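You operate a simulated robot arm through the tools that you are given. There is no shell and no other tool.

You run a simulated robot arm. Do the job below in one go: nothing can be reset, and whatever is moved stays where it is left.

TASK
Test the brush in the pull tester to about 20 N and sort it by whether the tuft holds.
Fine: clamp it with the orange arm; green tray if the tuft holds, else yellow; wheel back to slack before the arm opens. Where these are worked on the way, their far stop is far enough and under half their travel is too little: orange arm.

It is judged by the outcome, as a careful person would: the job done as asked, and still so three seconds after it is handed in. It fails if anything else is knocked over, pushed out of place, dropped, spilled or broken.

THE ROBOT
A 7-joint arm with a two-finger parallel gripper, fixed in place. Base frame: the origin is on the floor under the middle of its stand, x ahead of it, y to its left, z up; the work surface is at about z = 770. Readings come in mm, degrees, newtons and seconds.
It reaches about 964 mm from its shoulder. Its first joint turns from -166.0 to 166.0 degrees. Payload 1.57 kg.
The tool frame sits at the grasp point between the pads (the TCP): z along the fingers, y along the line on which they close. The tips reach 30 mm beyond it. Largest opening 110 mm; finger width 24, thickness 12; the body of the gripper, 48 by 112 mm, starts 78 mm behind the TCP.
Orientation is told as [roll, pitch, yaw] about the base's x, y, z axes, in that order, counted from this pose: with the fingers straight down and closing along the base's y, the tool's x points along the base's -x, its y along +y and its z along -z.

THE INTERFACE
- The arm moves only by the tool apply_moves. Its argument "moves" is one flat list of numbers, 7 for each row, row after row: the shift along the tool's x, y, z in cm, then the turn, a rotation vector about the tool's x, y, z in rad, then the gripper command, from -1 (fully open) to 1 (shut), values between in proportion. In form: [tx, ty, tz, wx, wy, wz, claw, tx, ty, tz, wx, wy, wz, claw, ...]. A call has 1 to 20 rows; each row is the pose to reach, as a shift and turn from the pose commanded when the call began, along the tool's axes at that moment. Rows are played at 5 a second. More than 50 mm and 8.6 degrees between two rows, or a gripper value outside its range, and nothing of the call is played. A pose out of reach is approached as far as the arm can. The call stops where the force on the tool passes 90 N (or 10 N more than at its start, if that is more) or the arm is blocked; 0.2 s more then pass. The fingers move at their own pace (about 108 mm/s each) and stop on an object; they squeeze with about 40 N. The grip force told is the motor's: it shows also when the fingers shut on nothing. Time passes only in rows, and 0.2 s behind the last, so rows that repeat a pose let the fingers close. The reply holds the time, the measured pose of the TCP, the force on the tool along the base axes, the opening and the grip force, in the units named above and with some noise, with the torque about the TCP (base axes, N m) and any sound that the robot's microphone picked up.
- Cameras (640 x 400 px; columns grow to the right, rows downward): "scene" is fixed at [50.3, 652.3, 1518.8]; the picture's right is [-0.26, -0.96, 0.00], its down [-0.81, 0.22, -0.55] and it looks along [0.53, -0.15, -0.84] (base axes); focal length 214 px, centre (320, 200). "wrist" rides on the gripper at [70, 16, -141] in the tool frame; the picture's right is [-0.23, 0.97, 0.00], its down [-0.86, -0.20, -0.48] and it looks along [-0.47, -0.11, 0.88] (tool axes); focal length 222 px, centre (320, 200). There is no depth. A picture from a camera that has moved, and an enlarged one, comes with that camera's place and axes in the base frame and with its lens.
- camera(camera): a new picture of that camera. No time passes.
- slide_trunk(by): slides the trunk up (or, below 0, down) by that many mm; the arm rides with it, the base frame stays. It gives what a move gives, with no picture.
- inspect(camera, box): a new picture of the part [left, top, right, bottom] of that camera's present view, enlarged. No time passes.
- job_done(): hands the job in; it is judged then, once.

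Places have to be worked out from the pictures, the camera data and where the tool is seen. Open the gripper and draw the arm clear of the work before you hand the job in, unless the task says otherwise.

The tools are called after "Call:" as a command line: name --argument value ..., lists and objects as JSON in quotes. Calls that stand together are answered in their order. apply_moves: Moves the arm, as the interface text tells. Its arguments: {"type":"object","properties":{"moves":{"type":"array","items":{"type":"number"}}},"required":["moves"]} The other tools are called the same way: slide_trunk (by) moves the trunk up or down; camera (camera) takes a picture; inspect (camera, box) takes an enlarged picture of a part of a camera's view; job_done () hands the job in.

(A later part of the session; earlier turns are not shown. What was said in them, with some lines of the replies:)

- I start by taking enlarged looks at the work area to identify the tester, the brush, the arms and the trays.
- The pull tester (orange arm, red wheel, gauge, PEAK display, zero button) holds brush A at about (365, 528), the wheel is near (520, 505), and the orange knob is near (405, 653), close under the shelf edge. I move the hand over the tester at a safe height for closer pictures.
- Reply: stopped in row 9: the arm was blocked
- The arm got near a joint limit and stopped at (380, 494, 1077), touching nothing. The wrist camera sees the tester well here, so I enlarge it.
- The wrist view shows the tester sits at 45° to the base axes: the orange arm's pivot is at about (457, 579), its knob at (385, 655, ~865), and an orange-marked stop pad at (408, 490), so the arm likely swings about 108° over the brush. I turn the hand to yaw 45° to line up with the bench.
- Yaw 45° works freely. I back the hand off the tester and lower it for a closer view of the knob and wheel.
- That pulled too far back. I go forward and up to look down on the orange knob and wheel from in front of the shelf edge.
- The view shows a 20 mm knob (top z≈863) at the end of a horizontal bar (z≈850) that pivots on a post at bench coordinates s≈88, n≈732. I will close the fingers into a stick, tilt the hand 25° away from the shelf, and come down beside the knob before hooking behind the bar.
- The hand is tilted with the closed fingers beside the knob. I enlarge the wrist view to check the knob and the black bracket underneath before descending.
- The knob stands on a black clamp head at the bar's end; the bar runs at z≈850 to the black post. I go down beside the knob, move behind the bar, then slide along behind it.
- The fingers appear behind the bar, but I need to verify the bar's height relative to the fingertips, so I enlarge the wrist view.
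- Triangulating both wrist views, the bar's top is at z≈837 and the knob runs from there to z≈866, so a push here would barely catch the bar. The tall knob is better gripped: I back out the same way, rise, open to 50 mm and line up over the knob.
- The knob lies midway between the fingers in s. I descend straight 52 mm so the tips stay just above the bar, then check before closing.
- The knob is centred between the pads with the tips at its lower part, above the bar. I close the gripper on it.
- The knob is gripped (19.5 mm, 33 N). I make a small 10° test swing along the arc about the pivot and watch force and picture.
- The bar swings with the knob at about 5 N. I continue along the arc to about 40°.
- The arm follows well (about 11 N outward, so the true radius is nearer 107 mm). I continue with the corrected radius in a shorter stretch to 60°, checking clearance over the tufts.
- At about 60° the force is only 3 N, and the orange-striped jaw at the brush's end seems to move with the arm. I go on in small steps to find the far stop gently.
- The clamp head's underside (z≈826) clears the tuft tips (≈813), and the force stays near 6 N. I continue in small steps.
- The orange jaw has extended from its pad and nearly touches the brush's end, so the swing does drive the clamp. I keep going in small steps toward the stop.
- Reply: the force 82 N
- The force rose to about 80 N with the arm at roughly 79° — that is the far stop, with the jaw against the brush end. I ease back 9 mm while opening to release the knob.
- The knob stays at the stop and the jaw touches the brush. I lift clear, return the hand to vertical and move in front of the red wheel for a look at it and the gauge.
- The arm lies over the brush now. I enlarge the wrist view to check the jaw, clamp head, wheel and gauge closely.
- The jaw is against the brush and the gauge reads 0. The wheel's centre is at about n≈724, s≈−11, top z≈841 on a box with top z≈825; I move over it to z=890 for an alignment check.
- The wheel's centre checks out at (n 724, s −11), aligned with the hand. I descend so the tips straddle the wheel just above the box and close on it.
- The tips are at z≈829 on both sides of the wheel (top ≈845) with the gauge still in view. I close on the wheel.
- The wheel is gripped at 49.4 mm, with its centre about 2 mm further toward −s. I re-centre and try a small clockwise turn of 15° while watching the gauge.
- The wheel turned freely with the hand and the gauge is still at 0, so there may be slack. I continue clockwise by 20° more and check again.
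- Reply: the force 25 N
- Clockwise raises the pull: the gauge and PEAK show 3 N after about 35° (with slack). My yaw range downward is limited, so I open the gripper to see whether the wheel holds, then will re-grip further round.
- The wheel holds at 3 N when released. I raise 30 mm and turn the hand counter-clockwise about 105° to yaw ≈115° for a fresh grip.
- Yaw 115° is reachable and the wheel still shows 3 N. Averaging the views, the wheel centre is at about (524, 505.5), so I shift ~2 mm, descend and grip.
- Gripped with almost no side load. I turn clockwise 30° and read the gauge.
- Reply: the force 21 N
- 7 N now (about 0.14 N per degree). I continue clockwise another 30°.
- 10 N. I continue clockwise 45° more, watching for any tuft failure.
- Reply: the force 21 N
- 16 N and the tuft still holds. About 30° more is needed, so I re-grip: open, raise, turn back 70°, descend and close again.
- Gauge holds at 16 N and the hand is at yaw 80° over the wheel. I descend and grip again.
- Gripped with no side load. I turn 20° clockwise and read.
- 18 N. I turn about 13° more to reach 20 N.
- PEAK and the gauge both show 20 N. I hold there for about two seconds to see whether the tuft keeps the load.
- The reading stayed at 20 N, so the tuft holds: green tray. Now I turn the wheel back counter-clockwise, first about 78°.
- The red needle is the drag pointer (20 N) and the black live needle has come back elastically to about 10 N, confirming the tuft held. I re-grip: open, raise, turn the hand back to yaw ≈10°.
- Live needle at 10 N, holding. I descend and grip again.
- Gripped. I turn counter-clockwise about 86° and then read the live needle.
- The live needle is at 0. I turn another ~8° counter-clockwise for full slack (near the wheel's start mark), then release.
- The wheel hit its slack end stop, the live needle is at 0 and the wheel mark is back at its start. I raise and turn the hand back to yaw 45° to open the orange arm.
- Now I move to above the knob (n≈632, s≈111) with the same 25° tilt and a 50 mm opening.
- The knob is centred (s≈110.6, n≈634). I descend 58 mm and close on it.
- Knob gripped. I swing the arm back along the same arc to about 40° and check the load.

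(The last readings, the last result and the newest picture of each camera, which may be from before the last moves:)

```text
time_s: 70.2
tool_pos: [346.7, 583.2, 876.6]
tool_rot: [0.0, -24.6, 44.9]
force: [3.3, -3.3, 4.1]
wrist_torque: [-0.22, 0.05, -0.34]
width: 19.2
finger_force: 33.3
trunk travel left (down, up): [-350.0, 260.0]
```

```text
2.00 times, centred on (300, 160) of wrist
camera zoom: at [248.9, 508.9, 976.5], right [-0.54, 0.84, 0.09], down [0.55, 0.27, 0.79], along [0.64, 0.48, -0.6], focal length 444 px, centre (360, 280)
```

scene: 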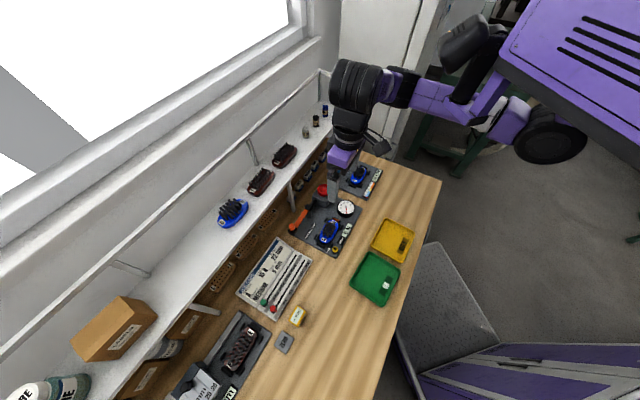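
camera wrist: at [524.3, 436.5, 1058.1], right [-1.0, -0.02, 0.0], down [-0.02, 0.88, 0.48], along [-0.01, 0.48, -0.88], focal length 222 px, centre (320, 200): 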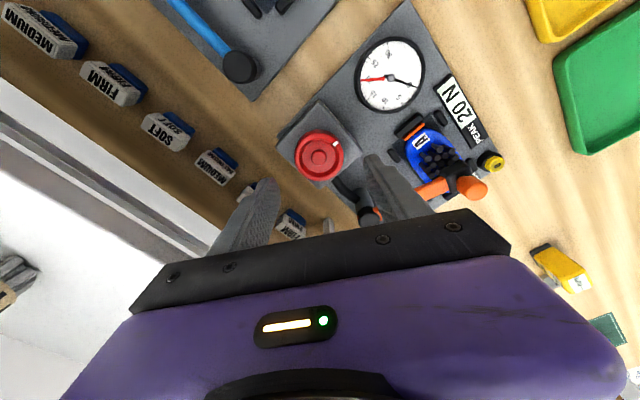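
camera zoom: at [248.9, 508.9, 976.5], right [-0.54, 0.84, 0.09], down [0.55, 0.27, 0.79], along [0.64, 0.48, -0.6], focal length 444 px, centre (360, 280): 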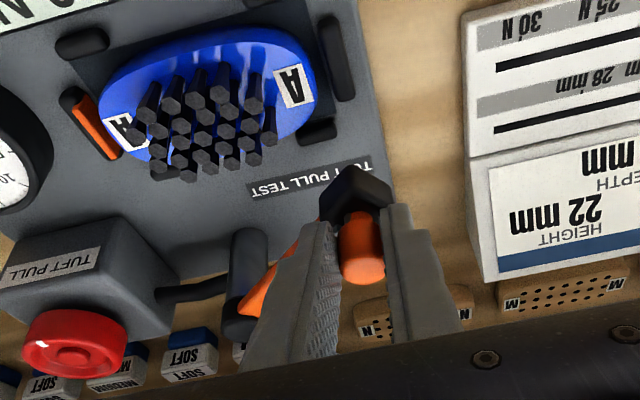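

The jaw retracts as the arm opens and forces are small. I continue the arc back to the start position.

Call:
apply_moves --moves '[-0.6, 0.5, 0.275, 0, 0, 0, 1, -1.304, 0.99, 0.597, 0, 0, 0, 1, -2.045, 1.42, 0.936, 0, 0, 0, 1, -2.818, 1.77, 1.29, 0, 0, 0, 1, -3.618, 2.05, 1.656, 0, 0, 0, 1, -4.436, 2.25, 2.03, 0, 0, 0, 1, -5.263, 2.37, 2.409, 0, 0, 0, 1, -5.7, 2.39, 2.6, 0, 0, 0, 1, -6.1, 2.4, 2.791, 0, 0, 0, 1]'

Call:
inspect --camera "wrist" --box '[170, 60, 430, 260]'

```text
time_s: 72.2
tool_pos: [377.2, 646.6, 876.6]
tool_rot: [-0.1, -24.5, 45.1]
force: [-0.5, -1.7, -6.2]
wrist_torque: [-0.11, 0.05, -0.21]
width: 19.3
finger_force: 32.9
trunk travel left (down, up): [-350.0, 260.0]
```

```text
2.00 times, centred on (300, 160) of wrist
camera zoom: at [279.2, 573.2, 976.1], right [-0.54, 0.83, 0.09], down [0.55, 0.27, 0.79], along [0.63, 0.48, -0.61], focal length 444 px, centre (360, 280)
```

zoom: 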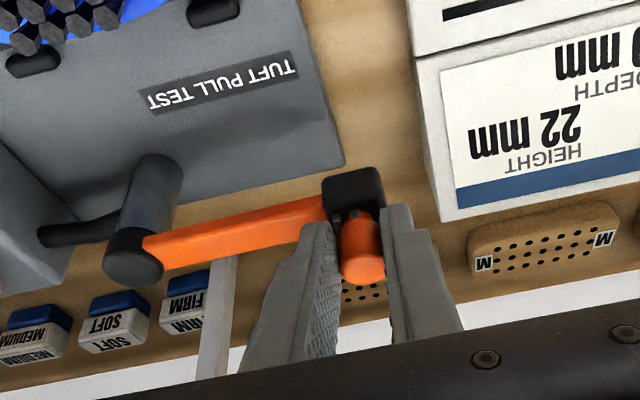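

The arm is almost back; 3–4 mm remain to its start position. I finish that and then open the fingers.

Call:
apply_moves --moves '[-0.18, 0, 0.08, 0, 0, 0, 1, -0.36, 0, 0.165, 0, 0, 0, 1, -0.36, 0, 0.165, 0, 0, 0, 1]'

Call:
apply_moves --moves '[0, 0, 0, 0, 0, 0, 0.09, 0, 0, 0, 0, 0, 0, 0.09, -0.83, 0, -1.82, 0, 0, 0, 0.09, -1.66, 0, -3.64, 0, 0, 0, 0.09, -2.5, 0, -5.45, 0, 0, 0, 0.09, -2.5, 0, -5.45, 0, 0, 0, 0.09]'

Call:
camera --camera "wrist"

Call:
inspect --camera "scene" --box '[270, 140, 400, 260]'

```text
time_s: 73.0
tool_pos: [377.9, 649.0, 876.3]
tool_rot: [-0.1, -24.4, 45.1]
force: [-13.5, -21.8, -3.6]
wrist_torque: [-0.68, 0.43, -0.08]
width: 19.2
finger_force: 33.4
trunk travel left (down, up): [-350.0, 260.0]
```

```text
time_s: 74.4
tool_pos: [379.5, 651.0, 938.3]
tool_rot: [0.0, -24.6, 44.9]
force: [-0.1, 0.0, 0.4]
wrist_torque: [0.01, 0.0, -0.01]
width: 50.3
finger_force: 0.0
trunk travel left (down, up): [-350.0, 260.0]
```

```text
taken
camera wrist: at [282.1, 577.4, 1038.3], right [-0.54, 0.84, 0.09], down [0.55, 0.27, 0.79], along [0.64, 0.48, -0.6], focal length 222 px, centre (320, 200)
```

wrist: 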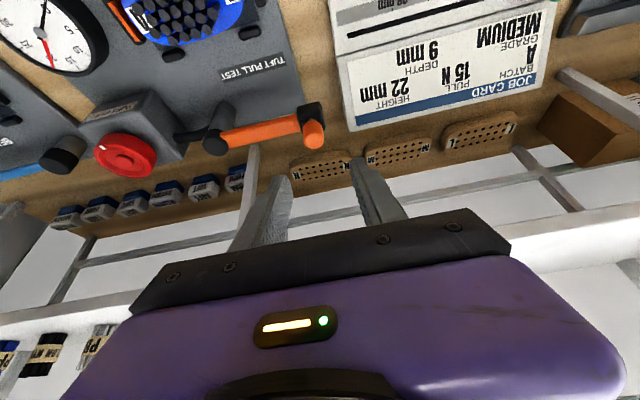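

```text
3.33 times, centred on (335, 200) of scene
camera zoom: at [50.3, 652.3, 1518.8], right [-0.26, -0.96, 0.0], down [-0.81, 0.22, -0.55], along [0.53, -0.15, -0.84], focal length 715 px, centre (270, 200)
```

zoom: 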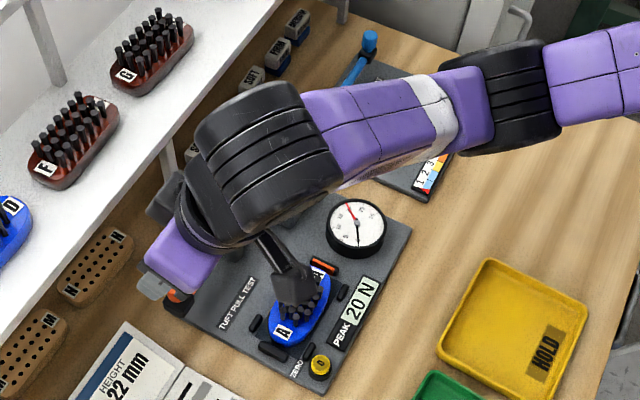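

The orange arm is back at its stop and released. I rise, straighten the hand and move above the brush.

Call:
apply_moves --moves '[-1.29, 0, -2.82, 0, 0, 0, 0.09, -2.58, 0, -5.64, 0, 0, 0, 0.09, -0.85, -1.6, -6.43, 0, 0.086, 0, 0.09, 0.874, -3.2, -7.22, 0, 0.172, 0, 0.09, 2.6, -4.8, -8.01, 0, 0.258, 0, 0.09, 4.33, -6.4, -8.8, 0, 0.344, 0, 0.09, 6.05, -8, -9.59, 0, 0.43, 0, -0.3, 6.05, -8, -9.59, 0, 0.43, 0, -0.3]'

Call:
apply_moves --moves '[0, 0, 0, 0, 0, -0.14, -0.3, 0, 0, 0, 0, 0, -0.28, -0.3, 0, 0, 0, 0, 0, -0.42, -0.3, 0, 0, 0, 0, 0, -0.56, -0.3, 0, 0, 0, 0, 0, -0.7, -0.3, 0, 0, 0, 0, 0, -0.84, -0.3, 0, 0, 0, 0, 0, -0.98, -0.3, 0, 0, 0, 0, 0, -1.12, -0.3, 0, 0, 0, 0, 0, -1.26, -0.3, 0, 0, 0, 0, 0, -1.4, -0.3, 0, 0, 0, 0, 0, -1.5, -0.3, 0, 0, 0, 0, 0, -1.571, -0.3, 0, 0, 0, 0, 0, -1.571, -0.3]'

Call:
camera --camera "wrist"

Call:
inspect --camera "scene" --box '[270, 140, 400, 260]'

```text
time_s: 76.2
tool_pos: [368.7, 525.6, 998.2]
tool_rot: [0.0, 0.1, 45.0]
force: [-1.1, -0.3, -0.5]
wrist_torque: [0.02, -0.02, 0.01]
width: 71.2
finger_force: 0.2
trunk travel left (down, up): [-350.0, 260.0]
```

```text
time_s: 79.0
tool_pos: [369.7, 526.8, 999.1]
tool_rot: [-0.1, 0.0, 135.0]
force: [-0.3, -0.2, -0.2]
wrist_torque: [0.0, 0.05, 0.02]
width: 71.5
finger_force: 0.1
trunk travel left (down, up): [-350.0, 260.0]
```

```text
taken
camera wrist: at [407.9, 467.0, 1140.5], right [-0.85, -0.53, 0.0], down [-0.46, 0.75, 0.48], along [-0.25, 0.41, -0.88], focal length 222 px, centre (320, 200)
```

wrist: 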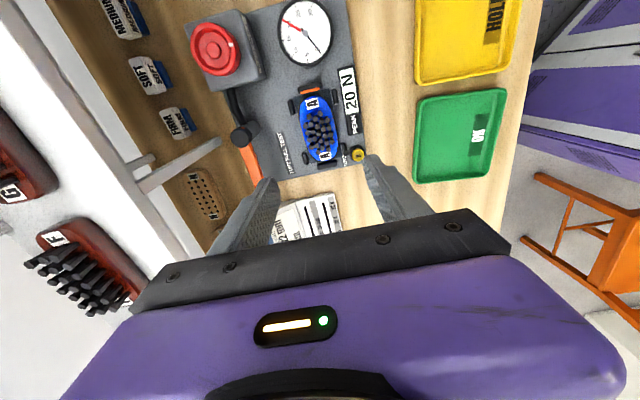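

```text
3.33 times, centred on (335, 200) of scene
camera zoom: at [50.3, 652.3, 1518.8], right [-0.26, -0.96, 0.0], down [-0.81, 0.22, -0.55], along [0.53, -0.15, -0.84], focal length 715 px, centre (270, 200)
```

zoom: 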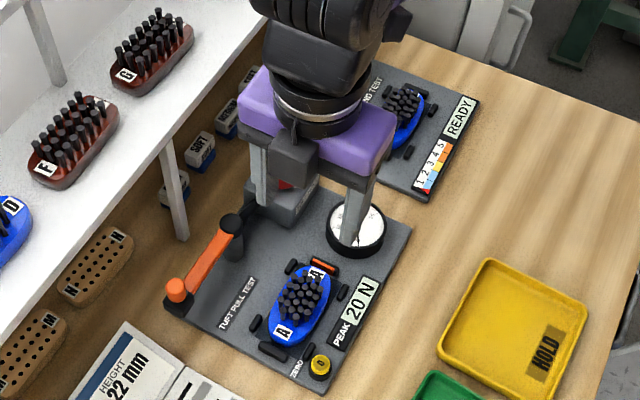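

The arm is parked, jaw retracted, and the hand is now at yaw 135° so the fingers close across the brush's width. I enlarge the wrist view for the exact brush outline and neighbouring pads.

Call:
inspect --camera "wrist" --box '[270, 60, 390, 190]'

Call:
inspect --camera "wrist" --box '[390, 70, 530, 200]'

```text
3.08 times, centred on (330, 125) of wrist
camera zoom: at [407.9, 467.0, 1140.5], right [-0.85, -0.53, 0.0], down [-0.46, 0.75, 0.48], along [-0.25, 0.41, -0.88], focal length 684 px, centre (289, 431)
```

zoom: 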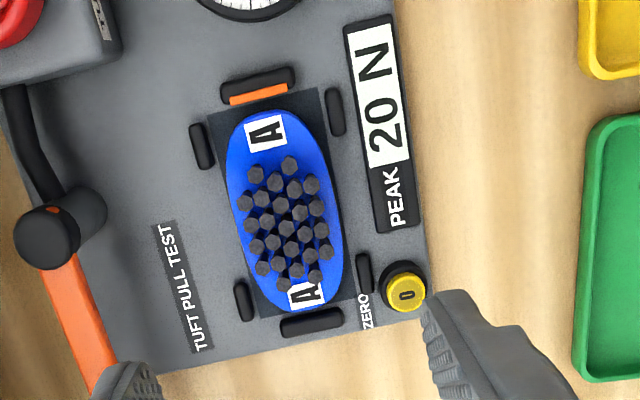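

```text
3.08 times, centred on (460, 135) of wrist
camera zoom: at [407.9, 467.0, 1140.5], right [-0.85, -0.53, 0.0], down [-0.46, 0.75, 0.48], along [-0.25, 0.41, -0.88], focal length 684 px, centre (-111, 400)
```

zoom: 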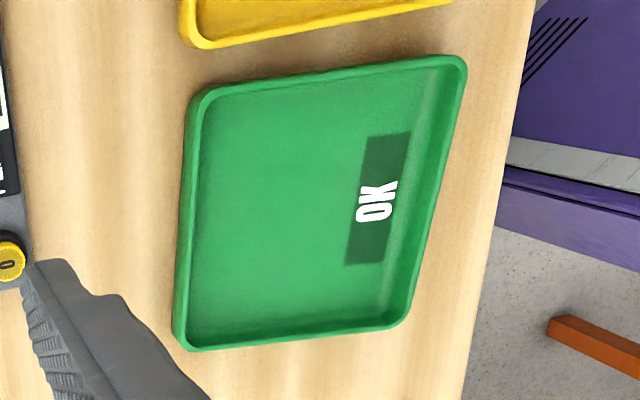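

From this view the brush is centred at n≈635, s≈109, 53 mm wide, with the PEAK display edge only ~15 mm from its side, so I'll use a 58 mm opening. I descend to z≈890 for a closer check.

Call:
apply_moves --moves '[0.1, -0.1, 3, 0, 0, 0, -0.0545, 0.2, -0.2, 6, 0, 0, 0, -0.0545, 0.2, -0.2, 9, 0, 0, 0, -0.0545, 0.2, -0.2, 11, 0, 0, 0, -0.0545, 0.2, -0.2, 11, 0, 0, 0, -0.0545]'

Call:
camera --camera "wrist"

Call:
inspect --camera "wrist" --box '[220, 80, 440, 260]'

```text
time_s: 80.2
tool_pos: [372.2, 527.3, 889.4]
tool_rot: [0.1, 0.0, 134.9]
force: [0.0, 0.2, -0.3]
wrist_torque: [0.01, -0.01, 0.0]
width: 57.9
finger_force: 0.0
trunk travel left (down, up): [-350.0, 260.0]
```

```text
taken
camera wrist: at [410.4, 467.6, 1030.5], right [-0.85, -0.53, 0.0], down [-0.46, 0.75, 0.48], along [-0.25, 0.41, -0.88], focal length 222 px, centre (320, 200)
```

wrist: 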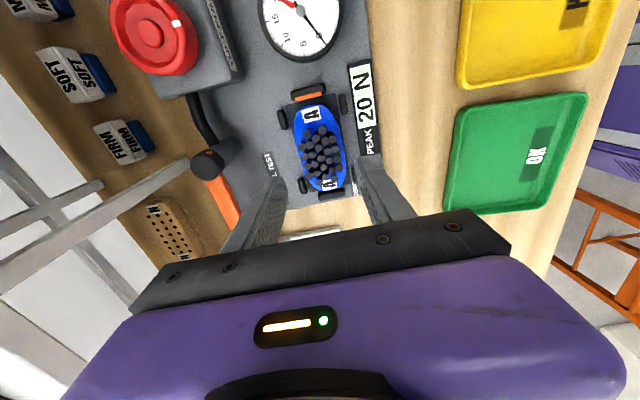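

```text
2.22 times, centred on (330, 170) of wrist
camera zoom: at [410.4, 467.6, 1030.5], right [-0.85, -0.53, 0.0], down [-0.46, 0.75, 0.48], along [-0.25, 0.41, -0.88], focal length 494 px, centre (298, 267)
```

zoom: 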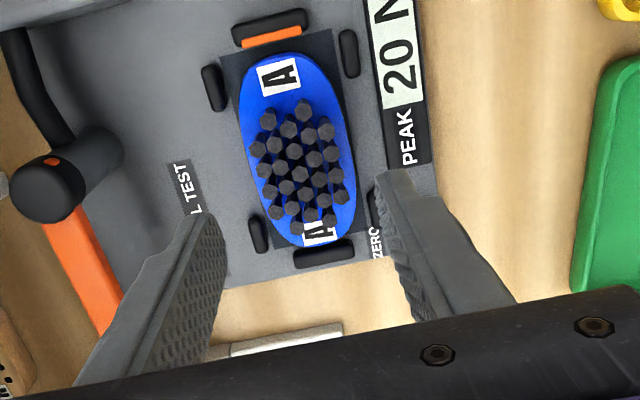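

The fingers straddle the brush with ~3 mm on each side and clear the display by ~2 mm with a 2 mm shift toward +n. I descend in steps, watching force.

Call:
apply_moves --moves '[0, -0.2, 2, 0, 0, 0, -0.0545, 0, -0.2, 4, 0, 0, 0, -0.0545, 0, -0.2, 6, 0, 0, 0, -0.0545, 0, -0.2, 7.2, 0, 0, 0, -0.0545, 0, -0.2, 7.2, 0, 0, 0, -0.0545]'

Call:
camera --camera "wrist"

Call:
inspect --camera "wrist" --box '[220, 60, 440, 240]'

```text
time_s: 81.4
tool_pos: [372.8, 528.6, 815.6]
tool_rot: [0.0, 0.0, 135.0]
force: [0.0, 0.1, -0.2]
wrist_torque: [0.01, 0.04, -0.02]
width: 57.9
finger_force: 0.0
trunk travel left (down, up): [-350.0, 260.0]
```

```text
taken
camera wrist: at [411.4, 467.8, 957.4], right [-0.85, -0.53, 0.0], down [-0.46, 0.75, 0.48], along [-0.25, 0.41, -0.88], focal length 222 px, centre (320, 200)
```

wrist: 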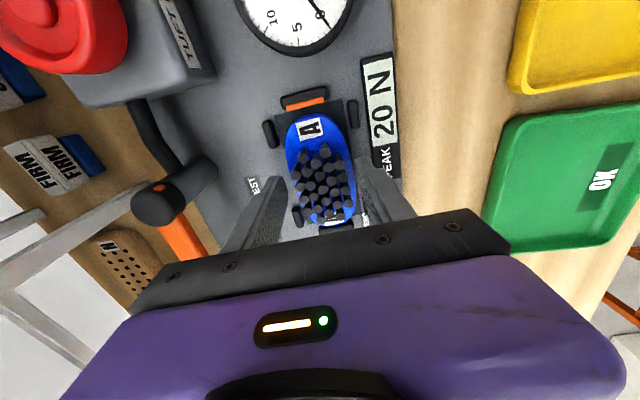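

```text
2.22 times, centred on (330, 150) of wrist
camera zoom: at [411.4, 467.8, 957.4], right [-0.85, -0.53, 0.0], down [-0.46, 0.75, 0.48], along [-0.25, 0.41, -0.88], focal length 494 px, centre (298, 311)
```

zoom: 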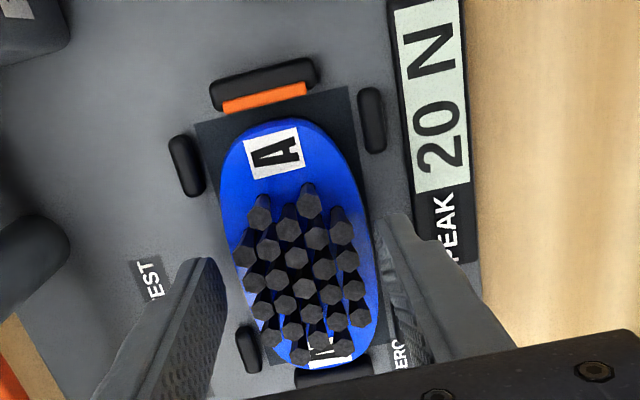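

Fingers are on both sides of the brush without contact. I lower 5 mm more and close.

Call:
apply_moves --moves '[0, 0, 0.25, 0, 0, 0, -0.0545, 0, 0, 0.5, 0, 0, 0, -0.0545, 0, 0, 0.5, 0, 0, 0, -0.0545]'

Call:
apply_moves --moves '[0, 0, 0, 0, 0, 0, 0.1, 0, 0, 0, 0, 0, 0, 1, 0, 0, 0, 0, 0, 0, 1, 0, 0, 0, 0, 0, 0, 1]'

Call:
inspect --camera "wrist" --box '[220, 60, 440, 240]'

```text
time_s: 82.2
tool_pos: [373.5, 528.3, 811.0]
tool_rot: [0.0, 0.1, 134.9]
force: [-0.5, -0.6, 0.5]
wrist_torque: [0.02, 0.01, 0.01]
width: 58.0
finger_force: 0.1
trunk travel left (down, up): [-350.0, 260.0]
```

```text
time_s: 83.2
tool_pos: [373.8, 528.4, 811.2]
tool_rot: [0.0, 0.0, 134.9]
force: [-0.9, -0.9, 1.2]
wrist_torque: [-0.03, 0.03, -0.02]
width: 50.7
finger_force: 40.3
trunk travel left (down, up): [-350.0, 260.0]
```

```text
2.22 times, centred on (330, 150) of wrist
camera zoom: at [411.3, 468.4, 952.9], right [-0.85, -0.53, 0.0], down [-0.46, 0.75, 0.48], along [-0.25, 0.41, -0.88], focal length 494 px, centre (298, 311)
```

zoom: 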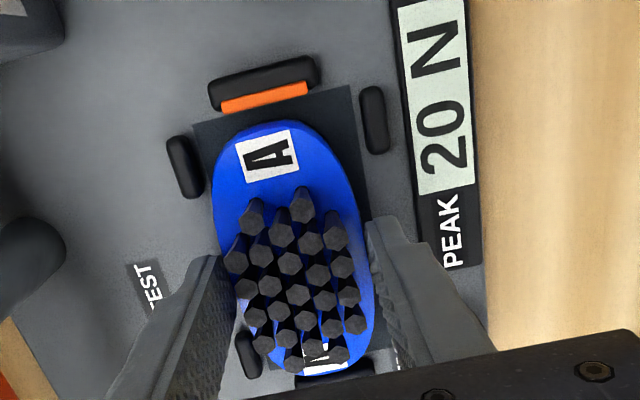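

The brush is gripped (50.7 mm, 40 N). I lift it slowly straight up and check that it stays in the grip.

Call:
apply_moves --moves '[0, 0, -0.7, 0, 0, 0, 1, 0, 0, -1.5, 0, 0, 0, 1, 0, 0, -3, 0, 0, 0, 1, 0, 0, -5, 0, 0, 0, 1, 0, 0, -7.5, 0, 0, 0, 1, 0, 0, -10, 0, 0, 0, 1, 0, 0, -12, 0, 0, 0, 1, 0, 0, -12, 0, 0, 0, 1]'

Call:
camera --camera "wrist"

Call:
inspect --camera "scene" --box '[270, 130, 420, 290]'

```text
time_s: 85.0
tool_pos: [374.9, 527.0, 933.7]
tool_rot: [0.1, 0.1, 135.1]
force: [-0.4, 0.8, -0.8]
wrist_torque: [-0.01, -0.02, -0.01]
width: 50.4
finger_force: 40.0
trunk travel left (down, up): [-350.0, 260.0]
```

```text
taken
camera wrist: at [412.9, 467.7, 1074.3], right [-0.85, -0.53, 0.0], down [-0.46, 0.75, 0.48], along [-0.25, 0.41, -0.88], focal length 222 px, centre (320, 200)
```

wrist: 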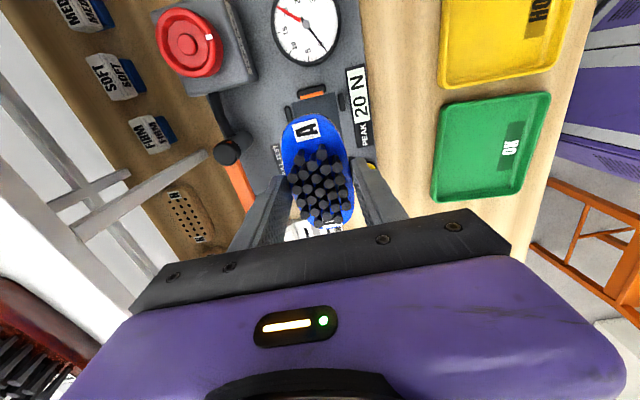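

```text
2.50 times, centred on (345, 210) of scene
camera zoom: at [50.3, 652.3, 1518.8], right [-0.26, -0.96, 0.0], down [-0.81, 0.22, -0.55], along [0.53, -0.15, -0.84], focal length 536 px, centre (258, 175)
```

zoom: 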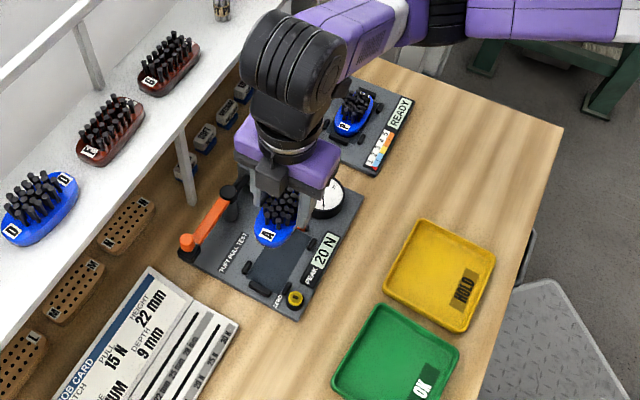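

The brush is held firmly and the nest is empty. The green tray's centre works out at about n≈425, s≈175 (x≈177, y≈424), so I carry the brush there at this height.

Call:
apply_moves --moves '[-1.1, 3.5, 0, 0, 0, 0, 1, -2.2, 7.1, 0, 0, 0, 0, 1, -3.3, 10.6, 0, 0, 0, 0, 1, -4.5, 14.2, 0, 0, 0, 0, 1, -5.6, 17.7, 0, 0, 0, 0, 1, -6.75, 21.27, 0, 0, 0, 0, 1, -6.75, 21.27, 0, 0, 0, 0, 1]'

Call:
camera --camera "wrist"

Call:
camera --camera "scene"

```text
time_s: 86.6
tool_pos: [177.7, 424.9, 931.6]
tool_rot: [0.1, 0.0, 135.0]
force: [-0.8, 0.3, -1.1]
wrist_torque: [0.0, 0.02, 0.0]
width: 50.9
finger_force: 39.8
trunk travel left (down, up): [-350.0, 260.0]
```

```text
taken
camera wrist: at [215.3, 363.1, 1073.6], right [-0.85, -0.53, 0.0], down [-0.46, 0.75, 0.48], along [-0.25, 0.41, -0.88], focal length 222 px, centre (320, 200)
```

wrist: 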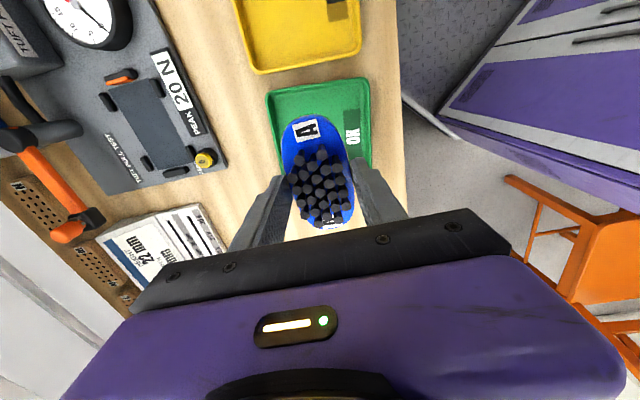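

```text
taken
```

scene: 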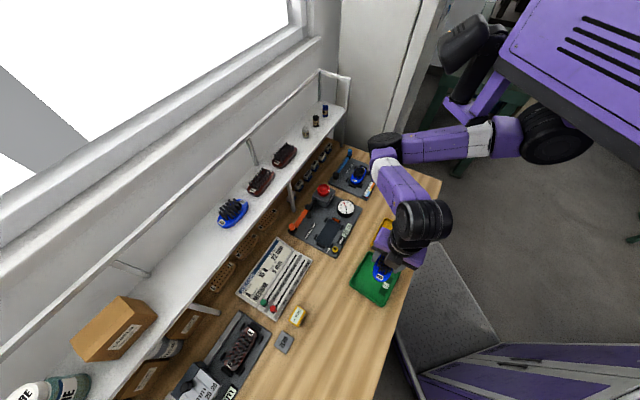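

The tray centre reconfirms at about n≈423, s≈175 with the tray turned ~5°. I align the brush to it and lower toward the tray floor.

Call:
apply_moves --moves '[0, 0.15, 2.5, 0, 0, 0.05, 1, 0, 0.3, 5, 0, 0, 0.098, 1, 0, 0.3, 7.5, 0, 0, 0.098, 1, 0, 0.3, 9.5, 0, 0, 0.098, 1, 0, 0.3, 11, 0, 0, 0.098, 1, 0, 0.3, 11.5, 0, 0, 0.098, 1, 0, 0.3, 11.5, 0, 0, 0.098, 1]'

Call:
inspect --camera "wrist" --box '[220, 60, 440, 240]'

Call:
inspect --camera "scene" --box '[330, 200, 450, 320]'

```text
time_s: 88.2
tool_pos: [174.4, 422.4, 816.4]
tool_rot: [0.0, 0.0, 129.3]
force: [-0.3, -0.5, -1.0]
wrist_torque: [0.0, 0.0, 0.01]
width: 51.1
finger_force: 40.0
trunk travel left (down, up): [-350.0, 260.0]
```

```text
2.22 times, centred on (330, 150) of wrist
camera zoom: at [206.0, 359.6, 957.2], right [-0.9, -0.44, 0.0], down [-0.39, 0.79, 0.48], along [-0.21, 0.43, -0.88], focal length 494 px, centre (298, 311)
```

zoom: 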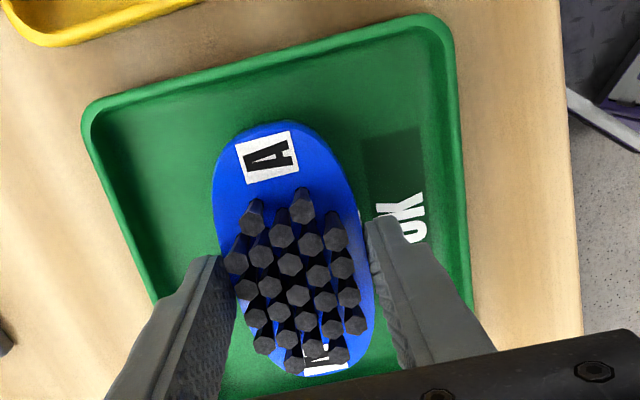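

```text
3.33 times, centred on (390, 260) of scene
camera zoom: at [50.3, 652.3, 1518.8], right [-0.26, -0.96, 0.0], down [-0.81, 0.22, -0.55], along [0.53, -0.15, -0.84], focal length 715 px, centre (87, 0)
```

zoom: 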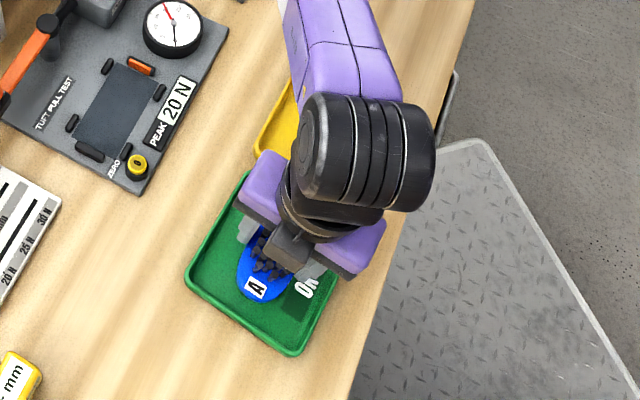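

The brush is over the tray floor with margin all around. I lower gently a few millimetres at a time until contact.

Call:
apply_moves --moves '[0, 0, 0.2, 0, 0, 0, 1, 0, 0, 0.4, 0, 0, 0, 1, 0, 0, 0.6, 0, 0, 0, 1, 0, 0, 0.6, 0, 0, 0, 1]'

```text
time_s: 89.2
tool_pos: [174.4, 423.7, 811.7]
tool_rot: [-0.1, 0.1, 129.3]
force: [0.7, -0.7, -0.5]
wrist_torque: [-0.02, -0.01, 0.02]
width: 51.0
finger_force: 40.1
trunk travel left (down, up): [-350.0, 260.0]
```

No contact yet at z≈811. I lower a little further in 1–1.5 mm steps.

Call:
apply_moves --moves '[0, 0, 0.15, 0, 0, 0, 1, 0, 0, 0.3, 0, 0, 0, 1, 0, 0, 0.3, 0, 0, 0, 1]'

```text
time_s: 90.0
tool_pos: [175.2, 423.1, 809.2]
tool_rot: [0.1, 0.0, 129.3]
force: [-0.1, 0.1, -1.1]
wrist_torque: [0.01, -0.01, 0.0]
width: 50.9
finger_force: 40.0
trunk travel left (down, up): [-350.0, 260.0]
```

Call:
apply_moves --moves '[0, 0, 0.1, 0, 0, 0, 1, 0, 0, 0.2, 0, 0, 0, 1, 0, 0, 0.3, 0, 0, 0, 1, 0, 0, 0.3, 0, 0, 0, 1]'

Call:
inspect --camera "wrist" --box '[220, 60, 440, 240]'

```text
time_s: 91.0
tool_pos: [175.1, 424.3, 806.0]
tool_rot: [0.1, 0.0, 129.4]
force: [0.7, -1.6, 4.3]
wrist_torque: [-0.11, -0.14, 0.0]
width: 50.8
finger_force: 40.0
trunk travel left (down, up): [-350.0, 260.0]
```

```text
2.22 times, centred on (330, 150) of wrist
camera zoom: at [206.1, 360.2, 946.8], right [-0.9, -0.44, 0.0], down [-0.39, 0.79, 0.48], along [-0.21, 0.43, -0.88], focal length 494 px, centre (298, 311)
```

zoom: 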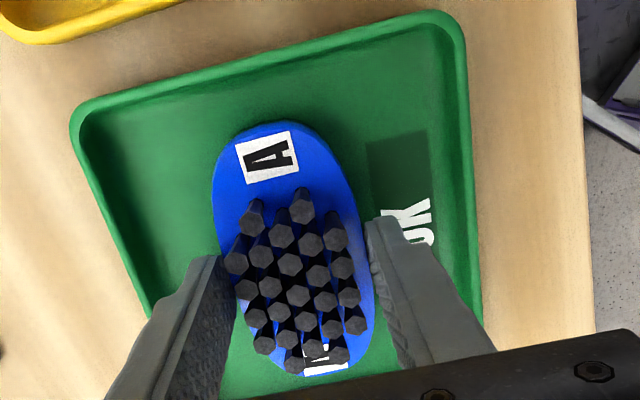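

A light upward force (4 N) shows the brush rests on the tray floor. I open the fingers a little (to ~62 mm) and rise straight up.

Call:
apply_moves --moves '[0, 0, 0, 0, 0, 0, -0.127, 0, 0, 0, 0, 0, 0, -0.127, 0, 0, 0, 0, 0, 0, -0.127, 0, 0, -1.5, 0, 0, 0, -0.127, 0, 0, -3.5, 0, 0, 0, -0.127, 0, 0, -6, 0, 0, 0, -0.127, 0, 0, -10, 0, 0, 0, -0.127, 0, 0, -14, 0, 0, 0, -0.127, 0, 0, -14, 0, 0, 0, -0.127]'

Call:
camera --camera "wrist"

Call:
camera --camera "scene"

```text
time_s: 93.0
tool_pos: [172.8, 422.2, 944.2]
tool_rot: [0.1, 0.0, 129.3]
force: [-0.1, 0.5, 1.3]
wrist_torque: [0.0, 0.0, -0.01]
width: 62.1
finger_force: 0.0
trunk travel left (down, up): [-350.0, 260.0]
```

```text
taken
camera wrist: at [205.2, 359.3, 1085.7], right [-0.9, -0.44, 0.0], down [-0.39, 0.79, 0.48], along [-0.21, 0.43, -0.88], focal length 222 px, centre (320, 200)
```

wrist: 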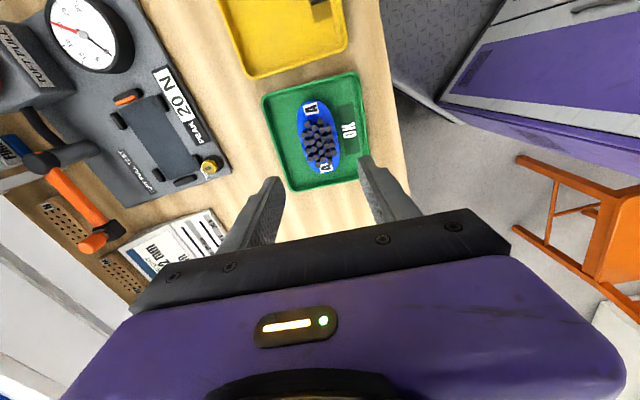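

```text
taken
```

scene: 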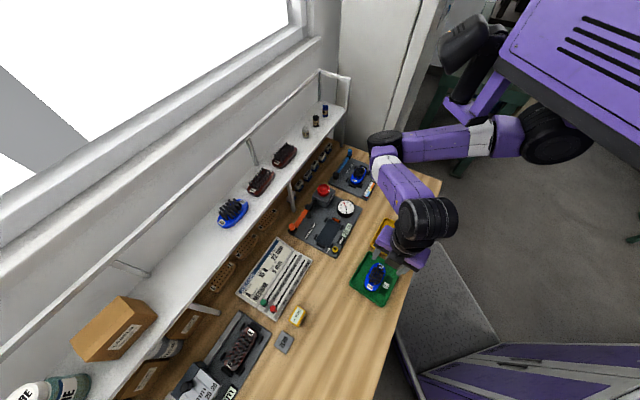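

The brush lies flat in the green tray. I open fully and draw the arm up and away from the work, turning the hand back.

Call:
apply_moves --moves '[0, 0, -3, 0, 0, 0, -0.5, 0, 0, -6, 0, 0, 0, -1, 0, 0, -9, 0, 0, 0, -1, 0, 0, -12, 0, 0, 0.14, -1, 0, 0, -15, 0, 0, 0.28, -1, 0, 0, -18, 0, 0, 0.42, -1, 0, 0, -20, 0, 0, 0.56, -1, 0, 0, -20, 0, 0, 0.7, -1, 0, 0, -20, 0, 0, 0.84, -1, 0, 0, -20, 0, 0, 0.98, -1, 0, 0, -20, 0, 0, 1.12, -1, 0, 0, -20, 0, 0, 1.26, -1, 0, 0, -20, 0, 0, 1.26, -1]'

Call:
camera --camera "scene"

Call:
inspect --camera "scene" --box '[270, 140, 420, 310]'

```text
time_s: 94.4
tool_pos: [163.5, 409.5, 1067.0]
tool_rot: [7.4, 7.4, 106.8]
force: [0.9, 0.6, -0.3]
wrist_torque: [0.02, -0.02, 0.01]
width: 110.1
finger_force: 0.1
trunk travel left (down, up): [-350.0, 260.0]
stopped in row 7: the arm was blocked; the commanded pose is now the measured one
```

```text
taken
```

scene: 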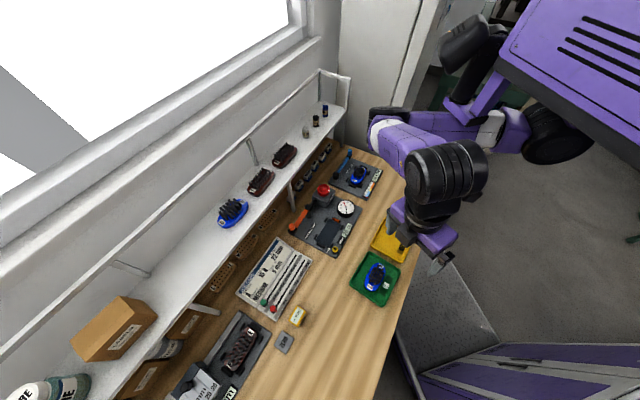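

```text
2.35 times, centred on (345, 225) of scene
camera zoom: at [50.3, 652.3, 1518.8], right [-0.26, -0.96, 0.0], down [-0.81, 0.22, -0.55], along [0.53, -0.15, -0.84], focal length 505 px, centre (261, 141)
```

zoom: 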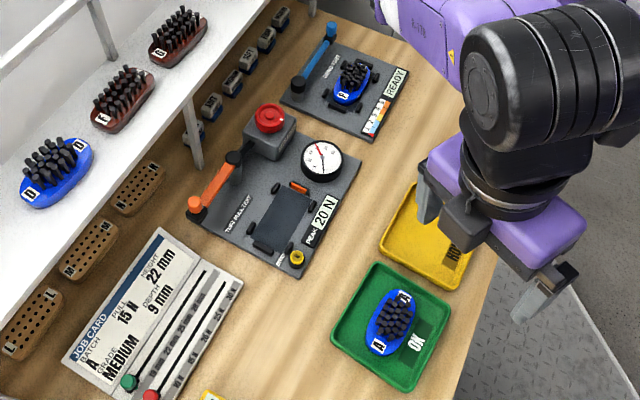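

Everything is in place: brush A flat in the green tray after holding 20 N, the wheel at slack with the live needle at 0, the orange arm back open, and the hand open and well above the bench (it only met a joint limit while turning). I hand the job in.

Call:
job_done

```text
The job is handed in.
```

I pulled brush A to 20 N in the tester and the tuft held, so I put the brush in the green tray and handed the job in.

- **Clamp:** I swung the orange arm to its far stop, and the jaw closed against the end of the brush.
- **Pull:** I turned the wheel in stages until the PEAK display and gauge both read 20 N. The reading stayed there for about two seconds, and the live needle came back down evenly as I unwound the wheel.
- **Slack, then open:** I turned the wheel back to its slack stop with the live needle at 0. Only then did I open the orange arm, all the way back to where it started.
- **Sort:** The brush lies flat in the green tray. I saw nothing else knocked over or moved.

The job card says 15 N for this batch; I tested to 20 N as you asked. PEAK still shows 20 N because I did not press ZERO. The gripper is open and stopped about 290 mm above the bench, where the arm met a joint limit while turning away.
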